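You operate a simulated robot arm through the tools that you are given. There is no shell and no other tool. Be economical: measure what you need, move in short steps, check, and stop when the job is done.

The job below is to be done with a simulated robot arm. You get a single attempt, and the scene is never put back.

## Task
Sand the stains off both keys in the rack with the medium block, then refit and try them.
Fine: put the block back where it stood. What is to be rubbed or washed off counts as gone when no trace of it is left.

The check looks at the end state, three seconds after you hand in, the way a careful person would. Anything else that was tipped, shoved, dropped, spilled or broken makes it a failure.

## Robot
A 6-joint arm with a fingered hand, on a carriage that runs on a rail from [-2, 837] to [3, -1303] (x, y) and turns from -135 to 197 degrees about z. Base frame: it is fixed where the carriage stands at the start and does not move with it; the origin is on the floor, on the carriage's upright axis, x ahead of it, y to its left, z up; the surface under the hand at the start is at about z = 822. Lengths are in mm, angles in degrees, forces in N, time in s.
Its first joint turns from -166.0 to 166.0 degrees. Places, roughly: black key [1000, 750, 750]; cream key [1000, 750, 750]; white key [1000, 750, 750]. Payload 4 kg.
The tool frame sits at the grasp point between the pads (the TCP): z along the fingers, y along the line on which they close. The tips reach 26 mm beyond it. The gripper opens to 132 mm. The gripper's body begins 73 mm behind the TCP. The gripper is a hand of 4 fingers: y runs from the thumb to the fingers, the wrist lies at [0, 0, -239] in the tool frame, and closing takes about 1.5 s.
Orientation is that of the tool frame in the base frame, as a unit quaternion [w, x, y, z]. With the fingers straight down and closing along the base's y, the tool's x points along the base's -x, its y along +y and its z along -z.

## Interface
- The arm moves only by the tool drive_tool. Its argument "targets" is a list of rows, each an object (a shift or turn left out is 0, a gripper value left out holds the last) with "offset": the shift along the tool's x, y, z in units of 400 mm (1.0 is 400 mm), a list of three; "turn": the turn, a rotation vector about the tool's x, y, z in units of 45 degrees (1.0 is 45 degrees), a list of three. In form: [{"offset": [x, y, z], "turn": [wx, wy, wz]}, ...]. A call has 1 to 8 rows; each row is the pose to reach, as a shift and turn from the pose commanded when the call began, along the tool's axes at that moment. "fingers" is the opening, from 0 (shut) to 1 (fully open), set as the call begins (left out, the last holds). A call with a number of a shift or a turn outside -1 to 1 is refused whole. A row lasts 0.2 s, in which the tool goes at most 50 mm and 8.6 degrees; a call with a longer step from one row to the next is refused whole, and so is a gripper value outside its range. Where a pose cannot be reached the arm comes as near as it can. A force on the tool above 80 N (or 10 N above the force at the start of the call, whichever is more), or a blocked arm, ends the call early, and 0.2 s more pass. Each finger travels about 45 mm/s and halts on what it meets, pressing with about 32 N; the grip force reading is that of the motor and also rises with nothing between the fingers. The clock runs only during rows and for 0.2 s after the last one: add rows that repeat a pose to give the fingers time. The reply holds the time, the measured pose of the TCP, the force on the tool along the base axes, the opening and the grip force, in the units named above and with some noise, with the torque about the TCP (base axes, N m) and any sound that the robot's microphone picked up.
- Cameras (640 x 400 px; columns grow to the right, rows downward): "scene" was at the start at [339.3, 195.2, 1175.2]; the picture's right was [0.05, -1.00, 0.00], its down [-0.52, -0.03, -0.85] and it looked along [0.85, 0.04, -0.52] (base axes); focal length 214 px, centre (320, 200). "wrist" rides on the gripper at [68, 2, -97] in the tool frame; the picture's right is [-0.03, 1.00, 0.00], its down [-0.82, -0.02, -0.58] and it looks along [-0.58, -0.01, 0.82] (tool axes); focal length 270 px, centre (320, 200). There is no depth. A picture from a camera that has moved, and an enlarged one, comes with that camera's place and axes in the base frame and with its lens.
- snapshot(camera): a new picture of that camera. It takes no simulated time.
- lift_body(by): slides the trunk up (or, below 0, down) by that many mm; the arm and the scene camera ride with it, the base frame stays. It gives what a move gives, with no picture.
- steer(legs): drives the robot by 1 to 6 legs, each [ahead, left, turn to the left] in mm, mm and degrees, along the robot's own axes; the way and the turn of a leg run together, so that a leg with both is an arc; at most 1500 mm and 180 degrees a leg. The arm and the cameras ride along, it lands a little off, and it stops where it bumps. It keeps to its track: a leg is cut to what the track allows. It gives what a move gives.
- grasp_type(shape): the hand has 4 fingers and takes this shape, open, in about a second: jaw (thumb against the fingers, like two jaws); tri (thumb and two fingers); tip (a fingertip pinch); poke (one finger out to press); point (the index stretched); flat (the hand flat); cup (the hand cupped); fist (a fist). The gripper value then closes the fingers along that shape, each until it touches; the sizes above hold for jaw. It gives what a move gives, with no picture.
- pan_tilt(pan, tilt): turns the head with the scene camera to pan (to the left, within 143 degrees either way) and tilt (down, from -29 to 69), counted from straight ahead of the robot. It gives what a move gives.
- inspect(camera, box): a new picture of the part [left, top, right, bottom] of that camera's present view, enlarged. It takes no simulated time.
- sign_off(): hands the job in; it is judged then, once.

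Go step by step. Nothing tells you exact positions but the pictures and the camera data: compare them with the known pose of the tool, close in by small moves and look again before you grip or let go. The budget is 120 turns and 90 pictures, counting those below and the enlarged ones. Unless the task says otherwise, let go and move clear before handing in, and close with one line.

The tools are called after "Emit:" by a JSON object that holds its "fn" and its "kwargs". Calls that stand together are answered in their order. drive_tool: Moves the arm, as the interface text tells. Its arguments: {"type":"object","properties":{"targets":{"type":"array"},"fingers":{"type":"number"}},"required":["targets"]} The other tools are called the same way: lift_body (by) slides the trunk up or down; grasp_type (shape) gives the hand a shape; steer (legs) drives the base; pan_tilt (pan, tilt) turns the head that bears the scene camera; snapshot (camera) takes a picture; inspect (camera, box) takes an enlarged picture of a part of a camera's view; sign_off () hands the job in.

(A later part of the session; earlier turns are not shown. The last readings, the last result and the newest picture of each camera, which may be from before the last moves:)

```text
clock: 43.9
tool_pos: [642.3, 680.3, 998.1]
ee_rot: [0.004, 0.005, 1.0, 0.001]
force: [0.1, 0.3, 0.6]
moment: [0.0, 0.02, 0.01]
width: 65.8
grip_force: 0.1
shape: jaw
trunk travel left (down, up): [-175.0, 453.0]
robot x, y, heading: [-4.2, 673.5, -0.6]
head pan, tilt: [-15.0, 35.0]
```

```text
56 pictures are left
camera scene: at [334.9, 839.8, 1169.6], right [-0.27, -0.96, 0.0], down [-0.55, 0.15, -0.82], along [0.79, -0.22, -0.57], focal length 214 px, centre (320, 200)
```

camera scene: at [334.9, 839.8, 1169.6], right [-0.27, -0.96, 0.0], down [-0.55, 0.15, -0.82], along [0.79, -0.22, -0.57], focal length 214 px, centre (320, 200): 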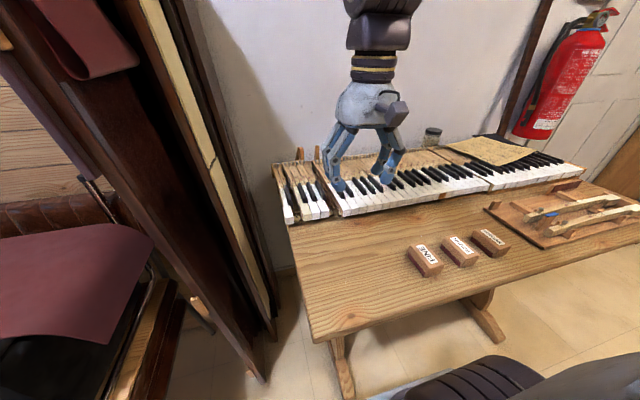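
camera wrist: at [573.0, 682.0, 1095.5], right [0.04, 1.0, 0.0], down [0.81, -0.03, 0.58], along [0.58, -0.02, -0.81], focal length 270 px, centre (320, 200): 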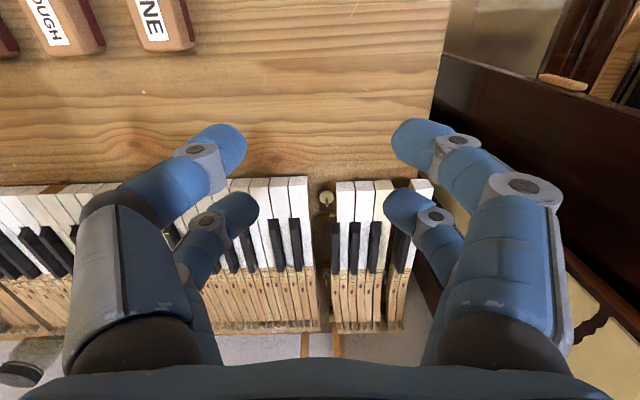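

B1's gap is near y≈684. I'll move closer for precise looks at each gap.

Emit:
{"fn": "drive_tool", "kwargs": {"targets": [{"offset": [-0.06, 0.005, 0.03]}, {"offset": [-0.12, 0.01, 0.1]}, {"offset": [-0.14, 0.01, 0.15]}, {"offset": [-0.14, 0.01, 0.15]}]}}

Emit:
{"fn": "inspect", "kwargs": {"camera": "wrist", "box": [220, 100, 420, 300]}}

Emit:
{"fn": "drive_tool", "kwargs": {"targets": [{"offset": [0, 0.08, 0]}, {"offset": [0, 0.16, 0]}, {"offset": [0, 0.235, 0]}, {"offset": [0, 0.235, 0]}]}}

Emit:
{"fn": "inspect", "kwargs": {"camera": "wrist", "box": [220, 100, 420, 300]}}

```text
clock: 44.9
tool_pos: [697.6, 682.9, 939.4]
ee_rot: [0.003, 0.006, 1.0, 0.001]
force: [-0.4, 0.7, -0.5]
moment: [-0.03, 0.02, -0.02]
width: 65.7
grip_force: 0.1
shape: jaw
trunk travel left (down, up): [-175.0, 453.0]
robot x, y, heading: [-1.2, 674.1, -0.5]
head pan, tilt: [-15.0, 35.0]
```

```text
2.00 times, centred on (320, 200) of wrist
camera zoom: at [627.8, 685.4, 1035.9], right [0.04, 1.0, 0.0], down [0.81, -0.03, 0.58], along [0.58, -0.02, -0.81], focal length 541 px, centre (320, 200)
```

zoom: 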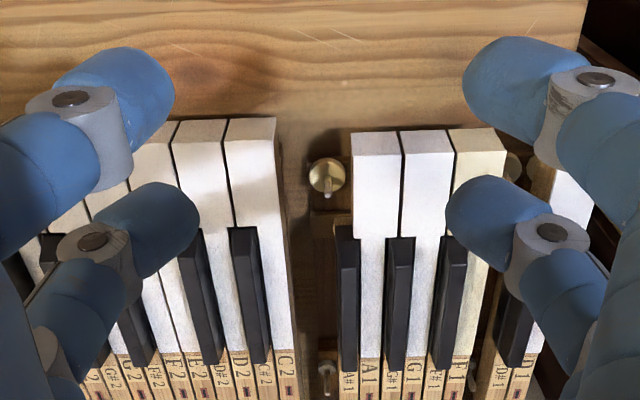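

```text
clock: 45.9
tool_pos: [700.5, 777.9, 940.2]
ee_rot: [0.002, 0.006, 1.0, 0.002]
force: [0.1, 0.0, 0.2]
moment: [-0.01, -0.01, 0.04]
width: 65.5
grip_force: 0.0
shape: jaw
trunk travel left (down, up): [-175.0, 453.0]
robot x, y, heading: [-0.6, 673.5, -0.4]
head pan, tilt: [-15.0, 35.0]
```

```text
2.00 times, centred on (320, 200) of wrist
camera zoom: at [631.1, 780.3, 1038.6], right [0.04, 1.0, 0.0], down [0.81, -0.03, 0.58], along [0.58, -0.02, -0.81], focal length 541 px, centre (320, 200)
```

zoom: 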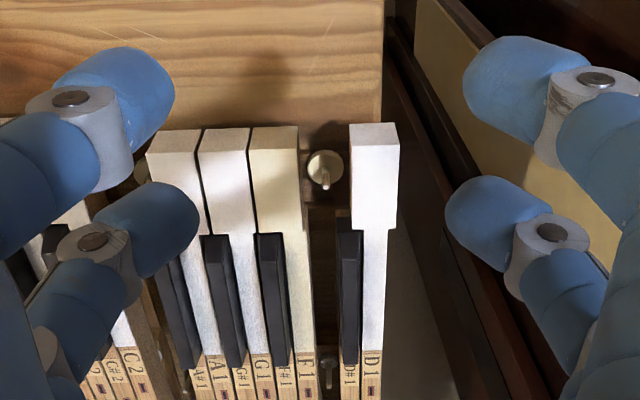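

B1's pins are about (783, 684) front and (917, 681) balance; E1's gap is one key width, tight. Now back to the rack, rotating the hand by 90° on the way so it closes across the keys.

Emit:
{"fn": "steer", "kwargs": {"legs": [[0, -473, 0.5]]}}

Emit:
{"fn": "drive_tool", "kwargs": {"fingers": 0.4, "targets": [{"offset": [0.03, -0.08, 0], "turn": [0, 0, -0.16]}, {"offset": [0.06, -0.16, 0], "turn": [0, 0, -0.33]}, {"offset": [0.09, -0.24, 0], "turn": [0, 0, -0.5]}, {"offset": [0.12, -0.32, 0], "turn": [0, 0, -0.67]}, {"offset": [0.15, -0.4, 0], "turn": [0, 0, -0.83]}, {"offset": [0.18, -0.48, 0], "turn": [0, 0, -1]}]}}

Emit:
{"fn": "drive_tool", "kwargs": {"targets": [{"turn": [0, 0, -0.16]}, {"turn": [0, 0, -0.33]}, {"turn": [0, 0, -0.5]}, {"turn": [0, 0, -0.67]}, {"turn": [0, 0, -0.83]}, {"turn": [0, 0, -1]}, {"turn": [0, 0, -1]}]}}

Emit:
{"fn": "snapshot", "kwargs": {"camera": "wrist"}}

```text
clock: 48.8
tool_pos: [701.1, 314.6, 939.8]
ee_rot: [0.003, -0.002, 1.0, 0.001]
force: [-0.1, 0.4, 0.0]
moment: [0.01, 0.0, 0.0]
width: 65.6
grip_force: 0.1
shape: jaw
trunk travel left (down, up): [-175.0, 453.0]
robot x, y, heading: [-0.1, 202.9, 0.4]
head pan, tilt: [-15.0, 35.0]
```

```text
clock: 50.2
tool_pos: [626.6, 119.5, 941.5]
ee_rot: [0.003, -0.386, 0.923, 0.0]
force: [-0.2, -0.4, 1.0]
moment: [0.02, 0.01, -0.01]
width: 53.1
grip_force: 0.0
shape: jaw
trunk travel left (down, up): [-175.0, 453.0]
robot x, y, heading: [-3.9, 199.7, 0.5]
head pan, tilt: [-15.0, 35.0]
```

```text
clock: 51.8
tool_pos: [624.6, 222.2, 932.5]
ee_rot: [-0.008, -0.698, 0.716, -0.017]
force: [0.2, -0.2, -0.5]
moment: [0.0, -0.03, -0.04]
width: 53.3
grip_force: 0.1
shape: jaw
out of reach, approached as far as the arm can: row 4, 5, 6, 7
trunk travel left (down, up): [-175.0, 453.0]
robot x, y, heading: [2.3, 197.9, 0.3]
head pan, tilt: [-15.0, 35.0]
```

```text
53 pictures are left
camera wrist: at [619.8, 157.3, 1032.8], right [-1.0, 0.05, -0.01], down [0.03, 0.83, 0.55], along [0.04, 0.55, -0.84], focal length 270 px, centre (320, 200)
```

wrist: 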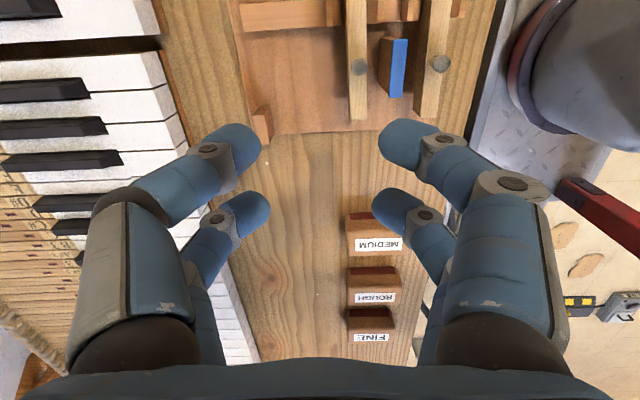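

The wrist can't turn that far from here; working from the robot's y≈−300 makes that hand direction natural. Driving there.

Emit:
{"fn": "steer", "kwargs": {"legs": [[0, -500, 0]]}}

Emit:
{"fn": "drive_tool", "kwargs": {"targets": [{"offset": [0, 0, -0.02]}, {"offset": [0, 0, -0.02]}]}}

```text
clock: 54.7
tool_pos: [626.4, -288.1, 933.0]
ee_rot: [-0.009, -0.694, 0.719, -0.016]
force: [0.5, -0.7, -0.2]
moment: [0.0, -0.01, -0.04]
width: 53.2
grip_force: 0.1
shape: jaw
trunk travel left (down, up): [-175.0, 453.0]
robot x, y, heading: [-1.4, -305.3, -0.4]
head pan, tilt: [-15.0, 35.0]
```

```text
clock: 55.3
tool_pos: [625.5, -286.9, 940.6]
ee_rot: [-0.009, -0.694, 0.719, -0.016]
force: [0.1, 0.4, -1.0]
moment: [0.0, 0.0, -0.03]
width: 53.4
grip_force: 0.0
shape: jaw
trunk travel left (down, up): [-175.0, 453.0]
robot x, y, heading: [2.4, -302.1, -0.2]
head pan, tilt: [-15.0, 35.0]
```

Straightening the hand first, then moving over B1's slot.

Emit:
{"fn": "drive_tool", "kwargs": {"targets": [{"offset": [-0.1, 0, 0], "turn": [-0.012, -0.045, -0.045]}, {"offset": [-0.2, 0, 0], "turn": [-0.012, -0.045, -0.045]}, {"offset": [-0.2, 0, 0], "turn": [-0.012, -0.045, -0.045]}]}}

Emit:
{"fn": "drive_tool", "kwargs": {"targets": [{"offset": [-0.1, 0.01, 0]}, {"offset": [-0.2, 0.02, 0]}, {"offset": [-0.3, 0.03, 0]}, {"offset": [-0.4, 0.04, 0]}, {"offset": [-0.5, 0.05, 0]}, {"offset": [-0.6, 0.055, 0]}, {"offset": [-0.7225, 0.059, 0]}, {"offset": [-0.7225, 0.059, 0]}]}}

Emit:
{"fn": "snapshot", "kwargs": {"camera": "wrist"}}

```text
clock: 56.1
tool_pos: [631.8, -206.5, 938.4]
ee_rot: [0.0, -0.707, 0.708, 0.001]
force: [0.7, 0.2, 0.4]
moment: [0.03, -0.01, 0.0]
width: 53.4
grip_force: 0.1
shape: jaw
trunk travel left (down, up): [-175.0, 453.0]
robot x, y, heading: [-1.5, -304.2, -0.4]
head pan, tilt: [-15.0, 35.0]
```

```text
clock: 57.9
tool_pos: [607.6, 82.7, 939.3]
ee_rot: [0.001, -0.706, 0.708, 0.0]
force: [0.0, -0.2, 0.3]
moment: [0.01, 0.01, -0.03]
width: 53.3
grip_force: 0.0
shape: jaw
trunk travel left (down, up): [-175.0, 453.0]
robot x, y, heading: [-2.2, -305.2, -0.4]
head pan, tilt: [-15.0, 35.0]
```

```text
52 pictures are left
camera wrist: at [605.0, 14.1, 1037.7], right [-1.0, 0.03, 0.0], down [0.02, 0.82, 0.58], along [0.02, 0.58, -0.82], focal length 270 px, centre (320, 200)
```

wrist: 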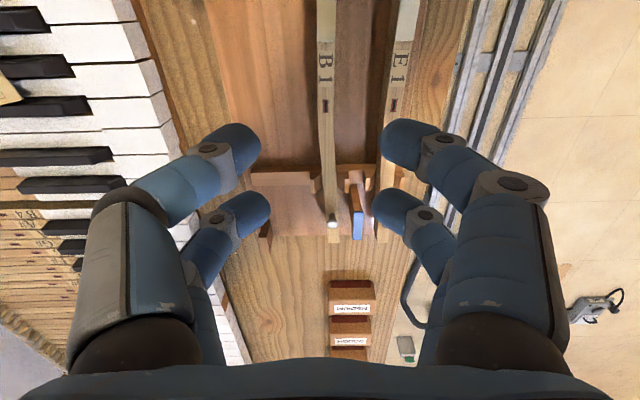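

B1's slot is about (603, 77). Narrowing the fingers and lowering beside the key.

Emit:
{"fn": "drive_tool", "kwargs": {"fingers": 0.25, "targets": [{"offset": [0.014, 0.011, 0]}, {"offset": [0.014, 0.011, 0.04]}, {"offset": [0.014, 0.011, 0.1]}, {"offset": [0.014, 0.011, 0.16]}, {"offset": [0.014, 0.011, 0.2]}, {"offset": [0.014, 0.011, 0.2]}, {"offset": [0.014, 0.011, 0.2]}]}}

Emit:
{"fn": "snapshot", "kwargs": {"camera": "wrist"}}

Emit:
{"fn": "pan_tilt", "kwargs": {"pan": 5, "tilt": 35}}

Emit:
{"fn": "snapshot", "kwargs": {"camera": "scene"}}

```text
clock: 59.5
tool_pos: [601.8, 75.4, 858.4]
ee_rot: [0.0, -0.707, 0.708, 0.0]
force: [0.6, 0.0, -0.3]
moment: [-0.01, -0.02, 0.03]
width: 33.2
grip_force: 0.1
shape: jaw
trunk travel left (down, up): [-175.0, 453.0]
robot x, y, heading: [1.8, -304.4, -0.3]
head pan, tilt: [-15.0, 35.0]
```

```text
51 pictures are left
camera wrist: at [598.0, 7.0, 957.1], right [-1.0, 0.03, 0.0], down [0.02, 0.82, 0.58], along [0.02, 0.58, -0.82], focal length 270 px, centre (320, 200)
```

wrist: 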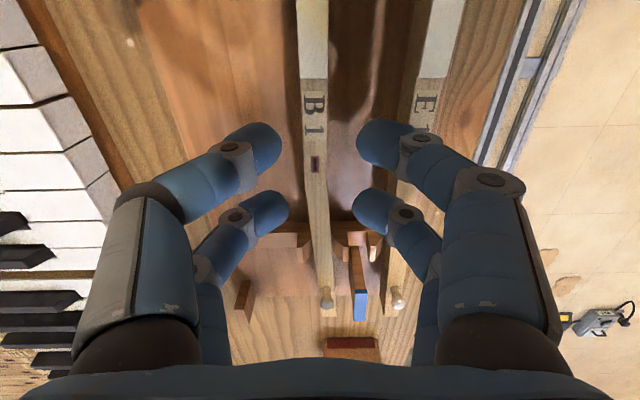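

```text
clock: 60.4
tool_pos: [600.3, 75.7, 858.6]
ee_rot: [0.001, -0.707, 0.707, -0.001]
force: [0.4, 0.2, -0.3]
moment: [0.02, 0.01, 0.01]
width: 33.3
grip_force: 0.2
shape: jaw
trunk travel left (down, up): [-175.0, 453.0]
robot x, y, heading: [2.3, -303.3, -0.2]
head pan, tilt: [5.0, 35.0]
```

```text
50 pictures are left
camera scene: at [339.0, -106.7, 1169.6], right [0.08, -1.0, 0.0], down [-0.57, -0.05, -0.82], along [0.82, 0.07, -0.57], focal length 214 px, centre (320, 200)
```

scene: 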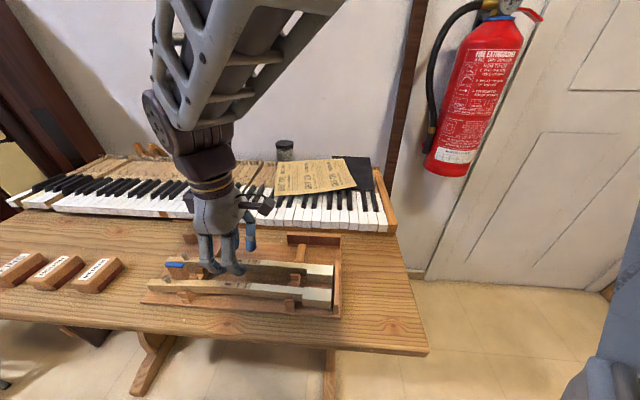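

Aligned within ~2 mm; correcting, lowering to a shallow grip (tips ~9 mm below key top) and closing.

Emit:
{"fn": "drive_tool", "kwargs": {"targets": [{"offset": [-0.003, -0.006, 0.02]}, {"offset": [-0.003, -0.006, 0.048]}, {"offset": [-0.003, -0.006, 0.048]}]}}

Emit:
{"fn": "inspect", "kwargs": {"camera": "scene", "box": [160, 230, 340, 320]}}

```text
clock: 61.2
tool_pos: [603.9, 76.2, 839.7]
ee_rot: [0.0, -0.707, 0.708, 0.0]
force: [0.0, -0.6, 1.3]
moment: [-0.03, 0.0, 0.03]
width: 33.3
grip_force: 0.1
shape: jaw
trunk travel left (down, up): [-175.0, 453.0]
robot x, y, heading: [-0.0, -302.3, -0.1]
head pan, tilt: [5.0, 35.0]
```

```text
3.56 times, centred on (250, 275) of scene
camera zoom: at [339.0, -106.7, 1169.6], right [0.08, -1.0, 0.0], down [-0.57, -0.05, -0.82], along [0.82, 0.07, -0.57], focal length 763 px, centre (569, -67)
```

zoom: 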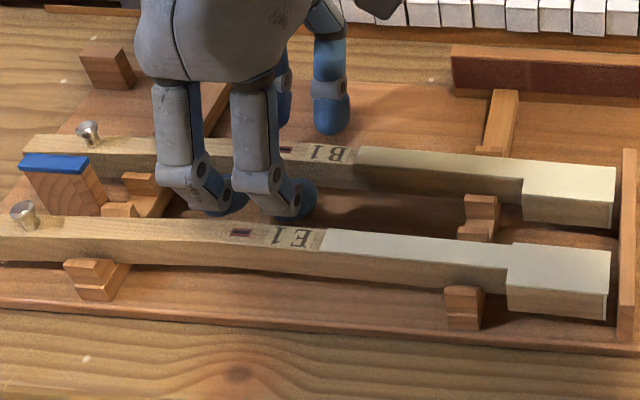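

Closing on B1.

Emit:
{"fn": "drive_tool", "kwargs": {"fingers": 0.0, "targets": [{"offset": [0, 0, 0]}, {"offset": [0, 0, 0]}, {"offset": [0, 0, 0]}, {"offset": [0, 0, 0]}, {"offset": [0, 0, 0]}, {"offset": [0, 0, 0]}]}}

Emit:
{"fn": "drive_tool", "kwargs": {"targets": [{"offset": [0, 0, -0.03]}, {"offset": [0, 0, -0.08]}, {"offset": [0, 0, -0.15]}, {"offset": [0, 0, -0.22]}, {"offset": [0, 0, -0.28]}, {"offset": [0, 0, -0.28]}]}}

Emit:
{"fn": "snapshot", "kwargs": {"camera": "wrist"}}

Emit:
{"fn": "snapshot", "kwargs": {"camera": "scene"}}

```text
clock: 62.6
tool_pos: [604.7, 76.0, 840.4]
ee_rot: [0.001, -0.706, 0.708, -0.001]
force: [-0.2, -0.1, -0.3]
moment: [-0.02, 0.0, -0.02]
width: 7.0
grip_force: 32.3
shape: jaw
trunk travel left (down, up): [-175.0, 453.0]
robot x, y, heading: [-3.1, -305.6, -0.2]
head pan, tilt: [5.0, 35.0]
```

```text
clock: 64.0
tool_pos: [603.8, 75.8, 951.4]
ee_rot: [0.0, -0.706, 0.708, -0.001]
force: [0.2, 0.4, -0.7]
moment: [-0.06, -0.02, -0.02]
width: 6.8
grip_force: 31.8
shape: jaw
trunk travel left (down, up): [-175.0, 453.0]
robot x, y, heading: [1.3, -307.7, -0.5]
head pan, tilt: [5.0, 35.0]
```

```text
48 pictures are left
camera wrist: at [599.9, 7.1, 1050.0], right [-1.0, 0.03, 0.0], down [0.02, 0.82, 0.58], along [0.02, 0.58, -0.82], focal length 270 px, centre (320, 200)
```

wrist: 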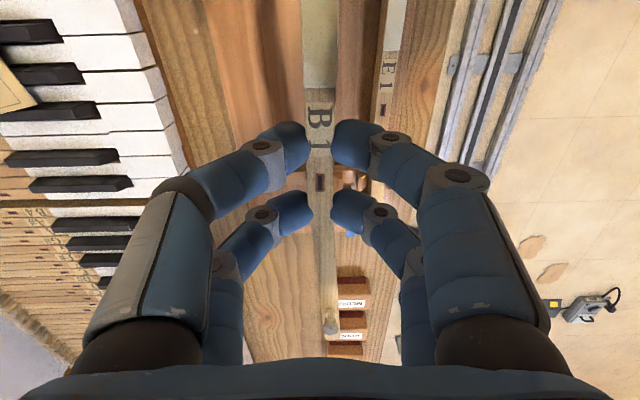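

```text
47 pictures are left
camera scene: at [339.0, -106.6, 1169.6], right [0.08, -1.0, 0.0], down [-0.57, -0.05, -0.82], along [0.82, 0.07, -0.57], focal length 214 px, centre (320, 200)
```

scene: 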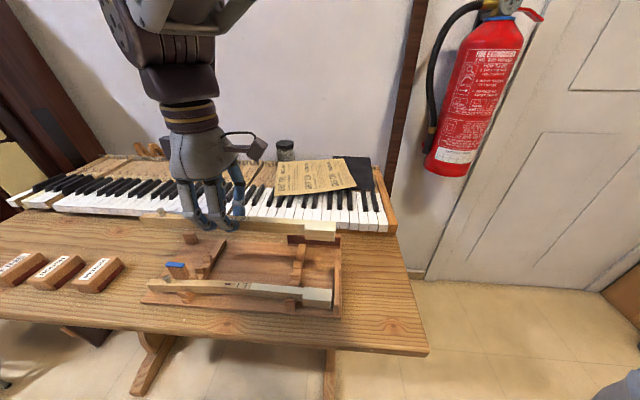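

B1 is held level. Rotating it and bringing the arm ahead of the robot before driving left.

Emit:
{"fn": "drive_tool", "kwargs": {"targets": [{"offset": [0.1, -0.035, -0.02], "turn": [0, 0, 0.16]}, {"offset": [0.2, -0.07, -0.04], "turn": [0, 0, 0.33]}, {"offset": [0.3, -0.105, -0.06], "turn": [0, 0, 0.5]}, {"offset": [0.4, -0.14, -0.075], "turn": [0, 0, 0.67]}, {"offset": [0.5, -0.175, -0.075], "turn": [0, 0, 0.83]}, {"offset": [0.6, -0.21, -0.075], "turn": [0, 0, 1]}, {"offset": [0.64, -0.24, -0.075], "turn": [0, 0, 1]}]}}

Emit:
{"fn": "drive_tool", "kwargs": {"targets": [{"turn": [0, 0, 0.16]}, {"turn": [0, 0, 0.33]}, {"turn": [0, 0, 0.5]}, {"turn": [0, 0, 0.67]}, {"turn": [0, 0, 0.83]}, {"turn": [0, 0, 1]}, {"turn": [0, 0, 1]}]}}

Emit:
{"fn": "snapshot", "kwargs": {"camera": "scene"}}

```text
clock: 65.6
tool_pos: [698.3, -179.6, 983.6]
ee_rot: [0.0, -0.381, 0.925, 0.0]
force: [-0.3, 0.6, -0.4]
moment: [-0.02, 0.02, -0.01]
width: 6.8
grip_force: 32.2
shape: jaw
trunk travel left (down, up): [-175.0, 453.0]
robot x, y, heading: [1.8, -304.5, -0.1]
head pan, tilt: [5.0, 35.0]
```

```text
clock: 67.2
tool_pos: [699.6, -180.7, 979.7]
ee_rot: [0.0, 0.002, 1.0, -0.001]
force: [-0.2, 0.8, -1.0]
moment: [0.01, 0.02, 0.02]
width: 6.6
grip_force: 32.8
shape: jaw
trunk travel left (down, up): [-175.0, 453.0]
robot x, y, heading: [-2.2, -304.2, -0.4]
head pan, tilt: [5.0, 35.0]
```

```text
46 pictures are left
camera scene: at [339.1, -106.7, 1169.6], right [0.08, -1.0, 0.0], down [-0.57, -0.05, -0.82], along [0.82, 0.07, -0.57], focal length 214 px, centre (320, 200)
```

scene: 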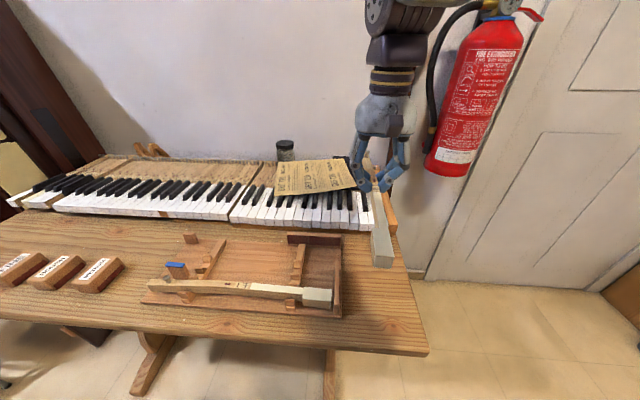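

Driving left with the key held high.

Emit:
{"fn": "steer", "kwargs": {"legs": [[0, 930, 0.3]]}}

Emit:
{"fn": "pan_tilt", "kwargs": {"pan": -8, "tilt": 28}}

Emit:
{"fn": "snapshot", "kwargs": {"camera": "scene"}}

Emit:
{"fn": "snapshot", "kwargs": {"camera": "wrist"}}

```text
clock: 72.1
tool_pos: [697.3, 759.1, 980.2]
ee_rot: [0.001, 0.001, 1.0, 0.001]
force: [0.1, -0.2, -0.4]
moment: [-0.02, 0.04, -0.01]
width: 6.4
grip_force: 31.9
shape: jaw
trunk travel left (down, up): [-175.0, 453.0]
robot x, y, heading: [-2.9, 635.7, -0.2]
head pan, tilt: [5.0, 35.0]
```

```text
clock: 72.8
tool_pos: [698.0, 758.5, 981.0]
ee_rot: [0.001, 0.001, 1.0, -0.001]
force: [0.8, 0.9, -1.2]
moment: [-0.01, 0.01, 0.0]
width: 6.9
grip_force: 32.2
shape: jaw
trunk travel left (down, up): [-175.0, 453.0]
robot x, y, heading: [-1.5, 637.6, -0.4]
head pan, tilt: [-8.0, 28.0]
```

```text
45 pictures are left
camera scene: at [339.9, 813.7, 1180.6], right [-0.15, -0.99, 0.0], down [-0.46, 0.07, -0.88], along [0.87, -0.13, -0.47], focal length 214 px, centre (320, 200)
```

scene: 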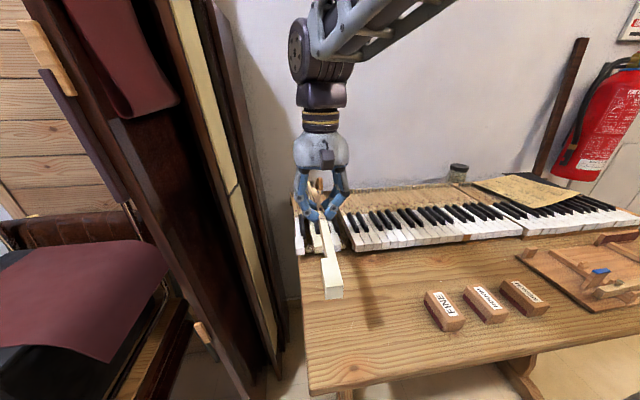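

```text
44 pictures are left
camera wrist: at [628.1, 761.8, 1078.6], right [0.03, 1.0, 0.0], down [0.82, -0.02, 0.58], along [0.58, -0.02, -0.82], focal length 270 px, centre (320, 200)
```

wrist: 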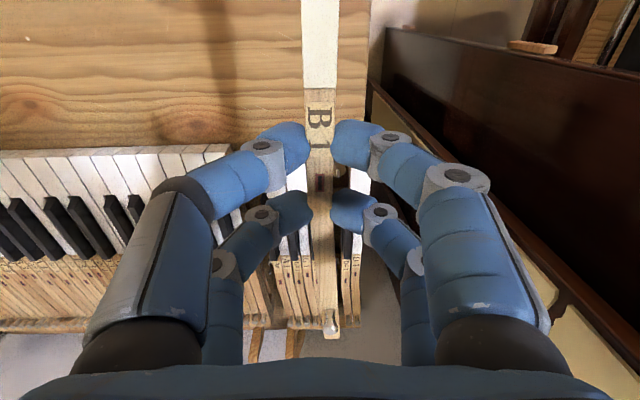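

Moving B1 forward over its lane, staying high.

Emit:
{"fn": "drive_tool", "kwargs": {"targets": [{"offset": [-0.09, -0.05, 0]}, {"offset": [-0.18, -0.1, 0]}, {"offset": [-0.27, -0.15, 0]}, {"offset": [-0.37, -0.19, 0]}, {"offset": [-0.46, -0.19, 0.04]}, {"offset": [-0.54, -0.19, 0.09]}, {"offset": [-0.545, -0.19, 0.18]}, {"offset": [-0.545, -0.19, 0.18]}]}}

Emit:
{"fn": "inspect", "kwargs": {"camera": "scene", "box": [280, 160, 400, 260]}}

Emit:
{"fn": "snapshot", "kwargs": {"camera": "wrist"}}

```text
clock: 74.6
tool_pos: [914.0, 683.4, 905.8]
ee_rot: [0.0, 0.001, 1.0, 0.0]
force: [-0.5, 0.4, 0.2]
moment: [-0.02, 0.04, -0.03]
width: 6.7
grip_force: 32.0
shape: jaw
trunk travel left (down, up): [-175.0, 453.0]
robot x, y, heading: [-2.1, 635.2, -0.5]
head pan, tilt: [-8.0, 28.0]
```

```text
4.00 times, centred on (340, 210) of scene
camera zoom: at [339.9, 813.6, 1180.6], right [-0.15, -0.99, 0.0], down [-0.46, 0.07, -0.88], along [0.87, -0.13, -0.47], focal length 858 px, centre (240, 160)
```

zoom: 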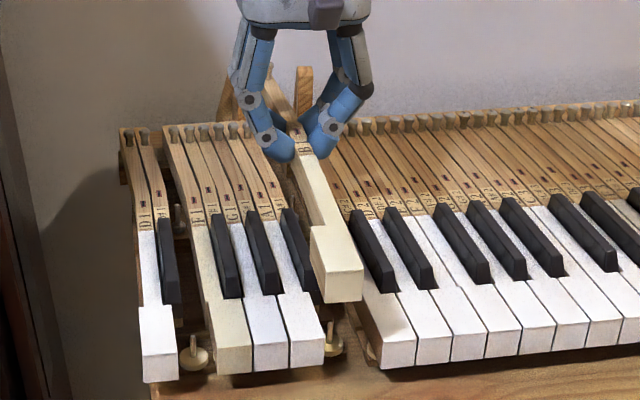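

```text
42 pictures are left
camera wrist: at [845.7, 686.0, 1003.2], right [0.03, 1.0, 0.0], down [0.82, -0.02, 0.58], along [0.58, -0.02, -0.82], focal length 270 px, centre (320, 200)
```

wrist: 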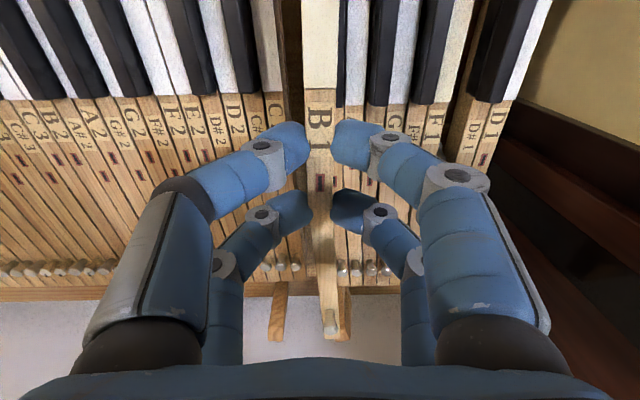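

The key hovers over its lane. Neighbouring slots triangulate to x≈939, z≈825, and the pin to y≈680. I'll shift there and lower to just above the neighbours, then check.

Emit:
{"fn": "drive_tool", "kwargs": {"targets": [{"offset": [-0.03, -0.004, 0.02]}, {"offset": [-0.06, -0.009, 0.05]}, {"offset": [-0.06, -0.009, 0.075]}, {"offset": [-0.06, -0.009, 0.075]}]}}

Emit:
{"fn": "inspect", "kwargs": {"camera": "scene", "box": [320, 190, 390, 260]}}

Emit:
{"fn": "inspect", "kwargs": {"camera": "wrist", "box": [240, 0, 400, 100]}}

```text
clock: 75.6
tool_pos: [937.7, 679.9, 877.3]
ee_rot: [0.001, 0.002, 1.0, 0.0]
force: [0.1, 0.2, -0.5]
moment: [0.0, 0.04, -0.03]
width: 6.9
grip_force: 31.6
shape: jaw
trunk travel left (down, up): [-175.0, 453.0]
robot x, y, heading: [-4.4, 639.8, -0.2]
head pan, tilt: [-8.0, 28.0]
```

```text
5.71 times, centred on (355, 225) of scene
camera zoom: at [339.9, 813.6, 1180.6], right [-0.15, -0.99, 0.0], down [-0.46, 0.07, -0.88], along [0.87, -0.13, -0.47], focal length 1226 px, centre (120, 57)
```

zoom: 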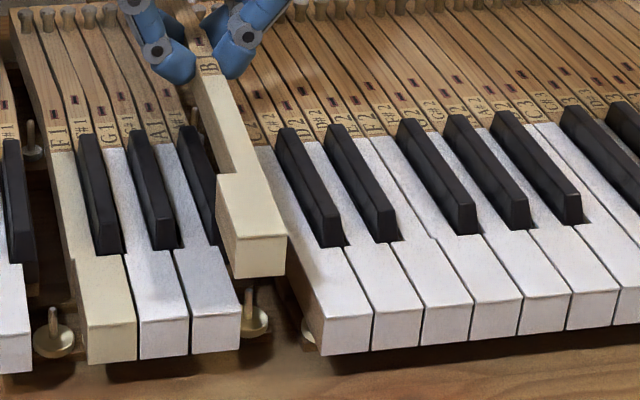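

```text
4.00 times, centred on (320, 50) of wrist
camera zoom: at [868.9, 681.8, 975.9], right [0.03, 1.0, 0.0], down [0.82, -0.02, 0.58], along [0.58, -0.02, -0.82], focal length 1081 px, centre (320, 800)
```

zoom: 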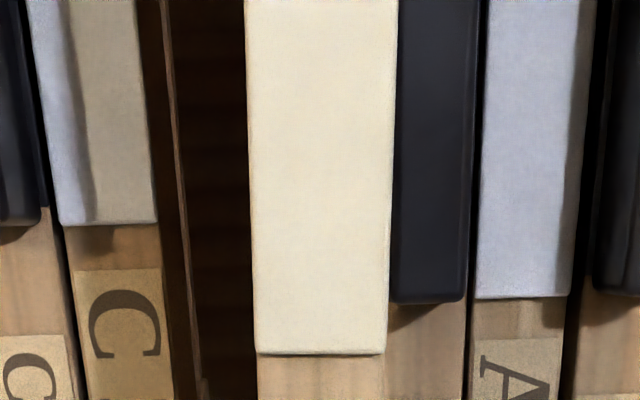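

Comparing edges: the key needs about +1.6 mm in x and −2 mm in y. I'll correct and lower partway, then recheck.

Emit:
{"fn": "drive_tool", "kwargs": {"targets": [{"offset": [-0.004, -0.005, 0]}, {"offset": [-0.004, -0.005, 0.02]}, {"offset": [-0.004, -0.005, 0.038]}, {"offset": [-0.004, -0.005, 0.038]}]}}

Emit:
{"fn": "inspect", "kwargs": {"camera": "scene", "box": [330, 200, 380, 250]}}

Emit:
{"fn": "inspect", "kwargs": {"camera": "wrist", "box": [240, 20, 400, 120]}}

```text
clock: 76.6
tool_pos: [940.3, 677.5, 863.1]
ee_rot: [-0.001, 0.002, 1.0, 0.0]
force: [0.0, 0.5, -0.9]
moment: [-0.03, 0.0, 0.03]
width: 6.9
grip_force: 31.7
shape: jaw
trunk travel left (down, up): [-175.0, 453.0]
robot x, y, heading: [-1.3, 640.1, -0.4]
head pan, tilt: [-8.0, 28.0]
```

```text
8.00 times, centred on (355, 225) of scene
camera zoom: at [339.9, 813.6, 1180.6], right [-0.15, -0.99, 0.0], down [-0.46, 0.07, -0.88], along [0.87, -0.13, -0.47], focal length 1716 px, centre (40, 0)
```

zoom: 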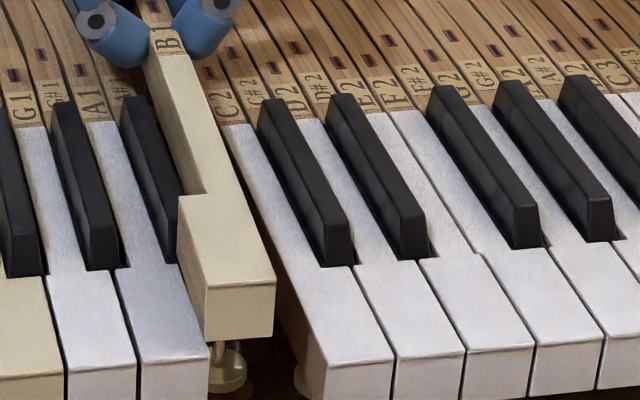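

```text
4.00 times, centred on (320, 70) of wrist
camera zoom: at [870.7, 679.7, 961.8], right [0.03, 1.0, 0.0], down [0.82, -0.02, 0.58], along [0.58, -0.02, -0.82], focal length 1081 px, centre (320, 720)
```

zoom: 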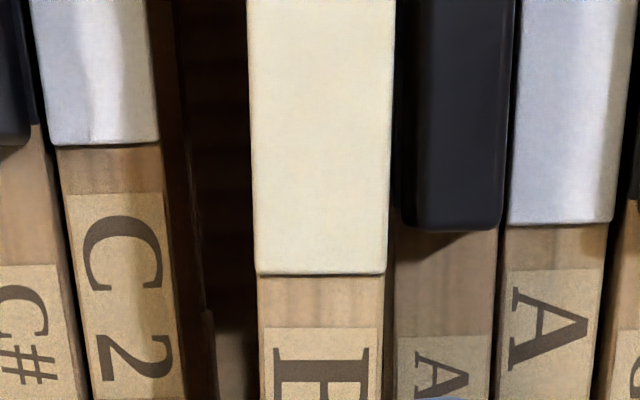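

Close: a small counter-clockwise turn (~0.7°) and +0.4 mm y look right. Then lowering until the balance pin should enter.

Emit:
{"fn": "drive_tool", "kwargs": {"targets": [{"offset": [0, 0.001, 0], "turn": [0, 0, -0.0156]}, {"offset": [0, 0.001, 0.012], "turn": [0, 0, -0.0156]}, {"offset": [0, 0.001, 0.024], "turn": [0, 0, -0.0156]}, {"offset": [0, 0.001, 0.024], "turn": [0, 0, -0.0156]}]}}

Emit:
{"fn": "inspect", "kwargs": {"camera": "scene", "box": [330, 200, 380, 250]}}

Emit:
{"fn": "inspect", "kwargs": {"camera": "wrist", "box": [220, 20, 420, 300]}}

```text
clock: 77.6
tool_pos: [940.6, 678.1, 853.5]
ee_rot: [0.001, -0.005, 1.0, 0.0]
force: [0.2, 0.5, -1.0]
moment: [0.01, 0.0, 0.04]
width: 6.9
grip_force: 31.4
shape: jaw
trunk travel left (down, up): [-175.0, 453.0]
robot x, y, heading: [-2.5, 640.2, -0.5]
head pan, tilt: [-8.0, 28.0]
```

```text
8.00 times, centred on (355, 225) of scene
camera zoom: at [339.9, 813.6, 1180.6], right [-0.15, -0.99, 0.0], down [-0.46, 0.07, -0.88], along [0.87, -0.13, -0.47], focal length 1716 px, centre (40, 0)
```

zoom: 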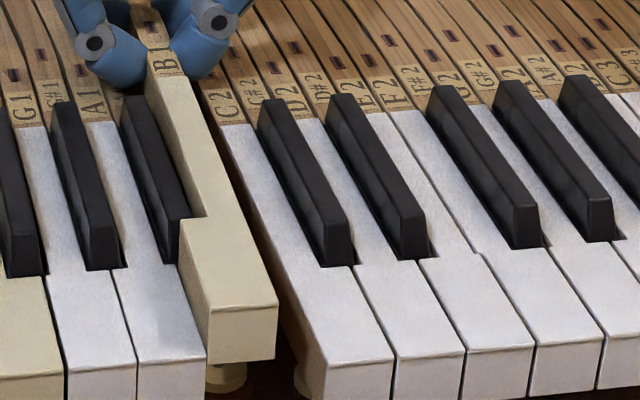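

```text
1.43 times, centred on (320, 160) of wrist
camera zoom: at [871.5, 679.6, 951.8], right [0.02, 1.0, 0.0], down [0.82, -0.01, 0.58], along [0.58, -0.01, -0.82], focal length 386 px, centre (320, 257)
```

zoom: 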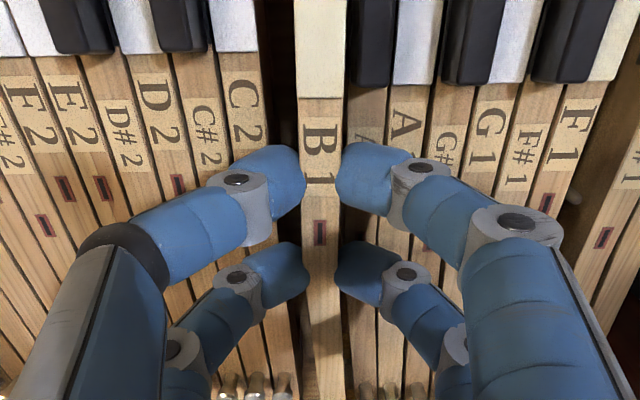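

Everything lines up (boundary and head edges). Lowering a little more and checking the force.

Emit:
{"fn": "drive_tool", "kwargs": {"targets": [{"offset": [0, 0, 0.004]}, {"offset": [0, 0, 0.008]}, {"offset": [0, 0, 0.008]}]}}

Emit:
{"fn": "drive_tool", "kwargs": {"targets": [{"offset": [0, 0, 0.003]}, {"offset": [0, 0, 0.006]}, {"offset": [0, 0, 0.006]}]}}

Emit:
{"fn": "inspect", "kwargs": {"camera": "scene", "box": [325, 180, 385, 250]}}

```text
clock: 78.4
tool_pos: [941.7, 677.2, 850.9]
ee_rot: [0.001, -0.004, 1.0, 0.001]
force: [-1.3, 4.8, 3.7]
moment: [0.14, 0.02, 0.02]
width: 6.7
grip_force: 31.9
shape: jaw
trunk travel left (down, up): [-175.0, 453.0]
robot x, y, heading: [-1.2, 638.1, -0.2]
head pan, tilt: [-8.0, 28.0]
```

```text
clock: 79.2
tool_pos: [941.6, 677.2, 848.0]
ee_rot: [0.0, -0.004, 1.0, 0.001]
force: [3.6, 9.3, 4.6]
moment: [0.27, -0.11, 0.06]
width: 6.6
grip_force: 32.2
shape: jaw
trunk travel left (down, up): [-175.0, 453.0]
robot x, y, heading: [-2.5, 639.0, -0.3]
head pan, tilt: [-8.0, 28.0]
```

```text
5.71 times, centred on (355, 215) of scene
camera zoom: at [339.7, 814.0, 1180.6], right [-0.15, -0.99, 0.0], down [-0.46, 0.07, -0.88], along [0.87, -0.13, -0.47], focal length 1226 px, centre (120, 114)
```

zoom: 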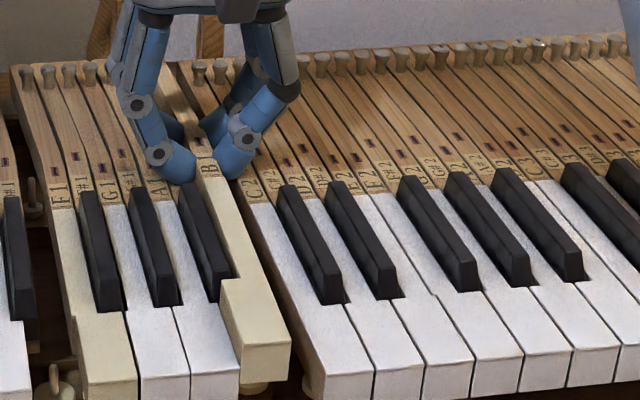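

A sideways push (+y 9 N) suggests I'm ~1 mm too far in −y. Shifting +1 mm.

Emit:
{"fn": "drive_tool", "kwargs": {"targets": [{"offset": [0, 0.0025, 0]}, {"offset": [0, 0.0025, 0]}]}}

Emit:
{"fn": "inspect", "kwargs": {"camera": "wrist", "box": [220, 20, 420, 300]}}

```text
clock: 79.8
tool_pos: [940.6, 678.5, 848.6]
ee_rot: [0.002, -0.004, 1.0, 0.0]
force: [7.3, 5.0, -0.9]
moment: [0.18, -0.19, 0.05]
width: 6.8
grip_force: 31.6
shape: jaw
trunk travel left (down, up): [-175.0, 453.0]
robot x, y, heading: [-1.5, 634.9, -0.2]
head pan, tilt: [-8.0, 28.0]
```

```text
1.43 times, centred on (320, 160) of wrist
camera zoom: at [871.6, 679.9, 946.5], right [0.02, 1.0, 0.0], down [0.82, -0.01, 0.58], along [0.58, -0.01, -0.82], focal length 386 px, centre (320, 257)
```

zoom: 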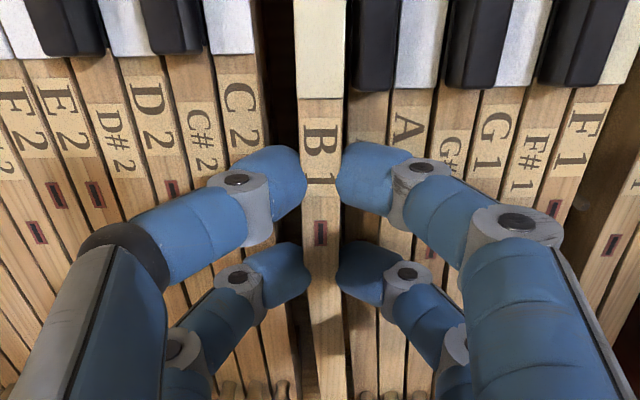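

The pin seems engaged; easing the residual forces (+x, +y) by ~0.8 mm each.

Emit:
{"fn": "drive_tool", "kwargs": {"targets": [{"offset": [-0.003, 0.002, 0]}, {"offset": [-0.003, 0.002, 0.004]}, {"offset": [-0.003, 0.002, 0.004]}]}}

```text
clock: 80.6
tool_pos: [941.5, 678.4, 846.8]
ee_rot: [0.001, -0.004, 1.0, 0.0]
force: [-1.9, 0.6, 8.6]
moment: [0.09, 0.07, 0.09]
width: 7.0
grip_force: 31.8
shape: jaw
trunk travel left (down, up): [-175.0, 453.0]
robot x, y, heading: [-1.7, 637.9, -0.3]
head pan, tilt: [-8.0, 28.0]
```

Lateral forces are gone, so the pin is in its hole. I'll raise 4 mm so the tips clear the neighbours and release.

Emit:
{"fn": "drive_tool", "kwargs": {"targets": [{"offset": [0, 0, -0.01]}, {"offset": [0, 0, -0.01]}]}}

Emit:
{"fn": "drive_tool", "kwargs": {"fingers": 0.2, "targets": [{"offset": [0, 0, 0]}, {"offset": [0, 0, 0]}, {"offset": [0, 0, 0]}, {"offset": [0, 0, -0.02]}, {"offset": [0, 0, -0.06]}, {"offset": [0, 0, -0.12]}]}}

Emit:
{"fn": "inspect", "kwargs": {"camera": "scene", "box": [325, 180, 385, 250]}}

Emit:
{"fn": "snapshot", "kwargs": {"camera": "wrist"}}

```text
clock: 81.2
tool_pos: [941.4, 678.2, 849.9]
ee_rot: [0.0, -0.005, 1.0, 0.0]
force: [-0.4, 0.0, -1.5]
moment: [-0.03, 0.01, 0.08]
width: 6.6
grip_force: 31.6
shape: jaw
trunk travel left (down, up): [-175.0, 453.0]
robot x, y, heading: [0.5, 639.4, -0.6]
head pan, tilt: [-8.0, 28.0]
```

```text
clock: 82.6
tool_pos: [941.3, 680.6, 897.6]
ee_rot: [0.0, -0.004, 1.0, 0.0]
force: [0.0, -0.2, 0.0]
moment: [0.01, 0.02, 0.01]
width: 26.1
grip_force: 0.2
shape: jaw
trunk travel left (down, up): [-175.0, 453.0]
robot x, y, heading: [-1.6, 637.0, -0.5]
head pan, tilt: [-8.0, 28.0]
```

```text
5.71 times, centred on (355, 215) of scene
camera zoom: at [339.9, 813.6, 1180.6], right [-0.15, -0.99, 0.0], down [-0.46, 0.07, -0.88], along [0.87, -0.13, -0.47], focal length 1226 px, centre (120, 114)
```

zoom: 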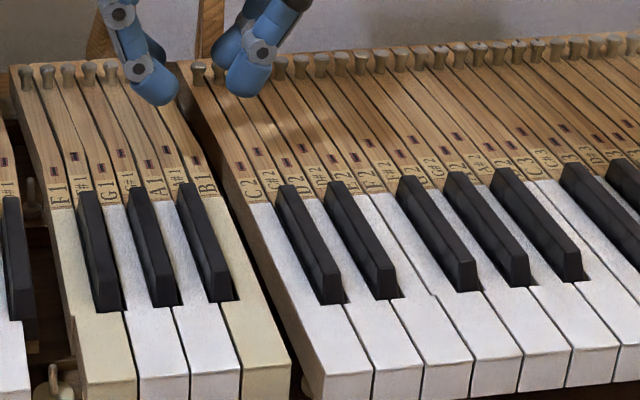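

```text
32 pictures are left
camera wrist: at [872.0, 682.8, 997.8], right [0.02, 1.0, 0.0], down [0.82, -0.01, 0.58], along [0.58, -0.01, -0.82], focal length 270 px, centre (320, 200)
```

wrist: 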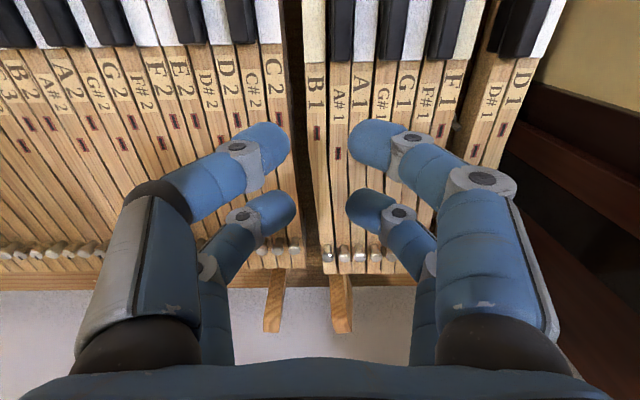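

B1 sits level with its neighbours. Retracting and going back for E1.

Emit:
{"fn": "drive_tool", "kwargs": {"targets": [{"offset": [0.0, 0, -0.1]}, {"offset": [0.1, 0, -0.15]}, {"offset": [0.2, 0, -0.2]}, {"offset": [0.3, 0, -0.2]}, {"offset": [0.4, 0, -0.2]}, {"offset": [0.5, 0, -0.2]}, {"offset": [0.6, 0, -0.2]}]}}

Emit:
{"fn": "steer", "kwargs": {"legs": [[0, -942, 0.4]]}}

Emit:
{"fn": "drive_tool", "kwargs": {"targets": [{"offset": [0.02, 0.1, 0], "turn": [0, 0, -0.16]}, {"offset": [0.04, 0.2, 0], "turn": [0, 0, -0.33]}, {"offset": [0.07, 0.3, 0], "turn": [0, 0, -0.5]}, {"offset": [0.1, 0.4, 0], "turn": [0, 0, -0.67]}, {"offset": [0.13, 0.5, 0], "turn": [0, 0, -0.83]}, {"offset": [0.16, 0.6, 0.0], "turn": [0, 0, -1]}, {"offset": [0.2, 0.7, 0.0], "turn": [0, 0, -1]}]}}

Emit:
{"fn": "drive_tool", "kwargs": {"targets": [{"turn": [0, 0, -0.16]}, {"turn": [0, 0, -0.33]}, {"turn": [0, 0, -0.5]}, {"turn": [0, 0, -0.67]}, {"turn": [0, 0, -0.83]}, {"turn": [0, 0, -1]}, {"turn": [0, 0, -1]}]}}

```text
clock: 84.2
tool_pos: [702.4, 675.2, 978.4]
ee_rot: [-0.001, -0.004, 1.0, 0.0]
force: [-0.5, 1.2, 0.0]
moment: [-0.06, 0.03, 0.04]
width: 26.6
grip_force: 0.1
shape: jaw
trunk travel left (down, up): [-175.0, 453.0]
robot x, y, heading: [-3.7, 634.9, -0.4]
head pan, tilt: [-8.0, 28.0]
```

```text
clock: 89.0
tool_pos: [705.4, -247.6, 980.8]
ee_rot: [0.001, 0.005, 1.0, 0.0]
force: [0.5, -0.4, -0.2]
moment: [-0.01, 0.01, 0.02]
width: 26.1
grip_force: 0.1
shape: jaw
trunk travel left (down, up): [-175.0, 453.0]
robot x, y, heading: [-1.6, -270.1, -1.4]
head pan, tilt: [-8.0, 28.0]
```

```text
clock: 90.6
tool_pos: [628.6, 32.3, 980.9]
ee_rot: [0.001, -0.377, 0.926, 0.0]
force: [0.1, -0.1, -0.1]
moment: [0.0, 0.01, 0.03]
width: 26.5
grip_force: 0.0
shape: jaw
trunk travel left (down, up): [-175.0, 453.0]
robot x, y, heading: [-0.0, -273.0, -1.4]
head pan, tilt: [-8.0, 28.0]
```

```text
clock: 92.2
tool_pos: [628.5, 32.7, 980.2]
ee_rot: [0.0, -0.704, 0.71, -0.001]
force: [0.1, -0.2, -0.3]
moment: [-0.03, 0.04, 0.0]
width: 26.3
grip_force: 0.1
shape: jaw
trunk travel left (down, up): [-175.0, 453.0]
robot x, y, heading: [-0.7, -270.5, -1.5]
head pan, tilt: [-8.0, 28.0]
```

Moving over E1's slot (~553, 77).

Emit:
{"fn": "drive_tool", "kwargs": {"fingers": 0.28, "targets": [{"offset": [-0.05, 0.09, 0], "turn": [0, 0, -0.011]}, {"offset": [-0.11, 0.189, 0], "turn": [0, 0, -0.011]}, {"offset": [-0.11, 0.189, 0.1], "turn": [0, 0, -0.011]}, {"offset": [-0.11, 0.189, 0.2], "turn": [0, 0, -0.011]}, {"offset": [-0.11, 0.189, 0.29], "turn": [0, 0, -0.011]}, {"offset": [-0.11, 0.189, 0.29], "turn": [0, 0, -0.011]}]}}

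Emit:
{"fn": "snapshot", "kwargs": {"camera": "wrist"}}

```text
clock: 93.6
tool_pos: [553.1, 77.4, 863.7]
ee_rot: [0.0, -0.706, 0.708, -0.001]
force: [0.1, -0.7, -0.2]
moment: [0.01, 0.0, -0.01]
width: 36.6
grip_force: 0.0
shape: jaw
trunk travel left (down, up): [-175.0, 453.0]
robot x, y, heading: [2.4, -273.9, -1.2]
head pan, tilt: [-8.0, 28.0]
```

```text
31 pictures are left
camera wrist: at [550.3, 9.4, 960.9], right [-1.0, 0.03, 0.0], down [0.02, 0.82, 0.58], along [0.02, 0.58, -0.82], focal length 270 px, centre (320, 200)
```

wrist: 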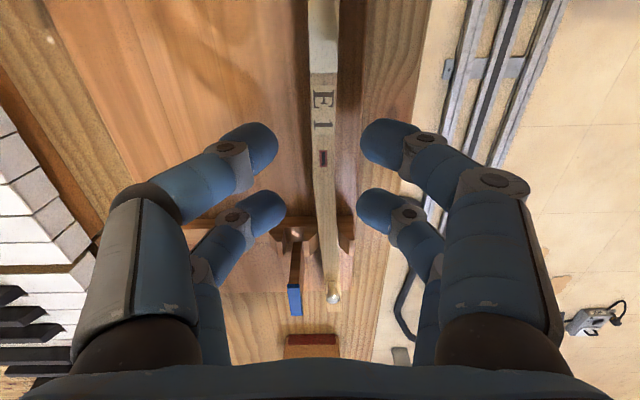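

Good. Correcting ~1.5 mm, lowering, closing and lifting E1.

Emit:
{"fn": "drive_tool", "kwargs": {"targets": [{"offset": [0, 0.004, 0.03]}, {"offset": [0, 0.004, 0.059]}, {"offset": [0, 0.004, 0.059]}]}}

Emit:
{"fn": "drive_tool", "kwargs": {"fingers": 0.0, "targets": [{"offset": [0, 0, 0]}, {"offset": [0, 0, 0]}, {"offset": [0, 0, 0]}, {"offset": [0, 0, 0]}, {"offset": [0, 0, 0]}, {"offset": [0, 0, 0]}]}}

Emit:
{"fn": "drive_tool", "kwargs": {"targets": [{"offset": [0, 0, -0.03]}, {"offset": [0, 0, -0.08]}, {"offset": [0, 0, -0.15]}, {"offset": [0, 0, -0.22]}, {"offset": [0, 0, -0.3]}, {"offset": [0, 0, -0.35]}]}}

Emit:
{"fn": "snapshot", "kwargs": {"camera": "wrist"}}

```text
clock: 94.4
tool_pos: [551.6, 77.4, 839.3]
ee_rot: [0.001, -0.706, 0.708, -0.001]
force: [0.0, 0.5, 0.3]
moment: [0.02, -0.01, 0.0]
width: 36.6
grip_force: 0.2
shape: jaw
trunk travel left (down, up): [-175.0, 453.0]
robot x, y, heading: [-0.9, -275.0, -1.4]
head pan, tilt: [-8.0, 28.0]
```

```text
clock: 95.8
tool_pos: [551.7, 77.7, 839.7]
ee_rot: [0.0, -0.706, 0.708, -0.001]
force: [-0.6, 0.3, 0.3]
moment: [0.01, 0.02, 0.01]
width: 7.0
grip_force: 32.3
shape: jaw
trunk travel left (down, up): [-175.0, 453.0]
robot x, y, heading: [0.2, -269.8, -1.6]
head pan, tilt: [-8.0, 28.0]
```

```text
clock: 97.2
tool_pos: [552.7, 78.1, 978.4]
ee_rot: [-0.001, -0.707, 0.707, 0.0]
force: [0.2, 0.5, -0.4]
moment: [-0.03, 0.0, -0.01]
width: 7.4
grip_force: 32.1
shape: jaw
trunk travel left (down, up): [-175.0, 453.0]
robot x, y, heading: [-0.1, -271.4, -1.5]
head pan, tilt: [-8.0, 28.0]
```

```text
30 pictures are left
camera wrist: at [549.6, 9.9, 1077.6], right [-1.0, 0.03, 0.0], down [0.02, 0.82, 0.58], along [0.02, 0.58, -0.82], focal length 270 px, centre (320, 200)
```

wrist: 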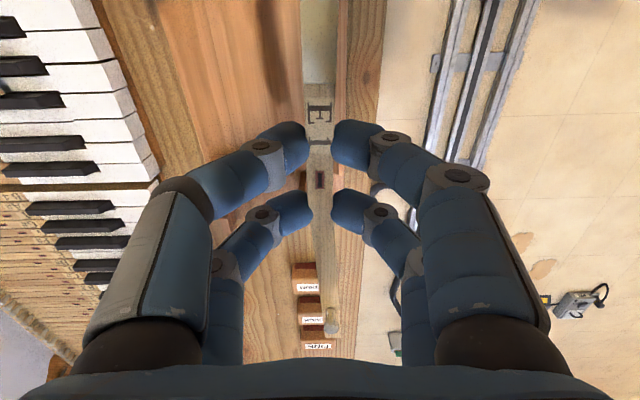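

E1 held. Turning it and bringing it ahead of the robot.

Emit:
{"fn": "drive_tool", "kwargs": {"targets": [{"offset": [0.08, -0.055, 0], "turn": [0, 0, 0.16]}, {"offset": [0.17, -0.11, 0], "turn": [0, 0, 0.33]}, {"offset": [0.26, -0.165, 0], "turn": [0, 0, 0.5]}, {"offset": [0.35, -0.22, 0], "turn": [0, 0, 0.67]}, {"offset": [0.43, -0.275, 0], "turn": [0, 0, 0.83]}, {"offset": [0.51, -0.33, 0], "turn": [0, 0, 1]}, {"offset": [0.57, -0.368, 0], "turn": [0, 0, 1]}]}}

Emit:
{"fn": "drive_tool", "kwargs": {"targets": [{"turn": [0, 0, 0.16]}, {"turn": [0, 0, 0.33]}, {"turn": [0, 0, 0.5]}, {"turn": [0, 0, 0.67]}, {"turn": [0, 0, 0.83]}, {"turn": [0, 0, 1]}, {"turn": [0, 0, 1]}]}}

Emit:
{"fn": "steer", "kwargs": {"legs": [[0, 890, 1.3]]}}

```text
clock: 98.8
tool_pos: [699.9, -151.3, 981.3]
ee_rot: [0.001, -0.381, 0.925, 0.001]
force: [-0.4, 0.3, -1.0]
moment: [-0.01, 0.01, -0.01]
width: 7.1
grip_force: 32.3
shape: jaw
trunk travel left (down, up): [-175.0, 453.0]
robot x, y, heading: [-1.2, -272.1, -1.6]
head pan, tilt: [-8.0, 28.0]
```

```text
clock: 100.4
tool_pos: [696.7, -149.7, 979.7]
ee_rot: [0.001, 0.002, 1.0, 0.0]
force: [0.3, 0.1, -0.5]
moment: [0.01, 0.02, -0.02]
width: 6.8
grip_force: 32.2
shape: jaw
trunk travel left (down, up): [-175.0, 453.0]
robot x, y, heading: [-1.3, -271.5, -1.4]
head pan, tilt: [-8.0, 28.0]
```

```text
clock: 105.1
tool_pos: [693.7, 751.9, 979.4]
ee_rot: [0.001, -0.011, 1.0, 0.0]
force: [0.2, 0.2, 0.0]
moment: [0.01, 0.01, 0.03]
width: 7.0
grip_force: 31.9
shape: jaw
trunk travel left (down, up): [-175.0, 453.0]
robot x, y, heading: [-3.9, 618.6, -0.3]
head pan, tilt: [-8.0, 28.0]
```

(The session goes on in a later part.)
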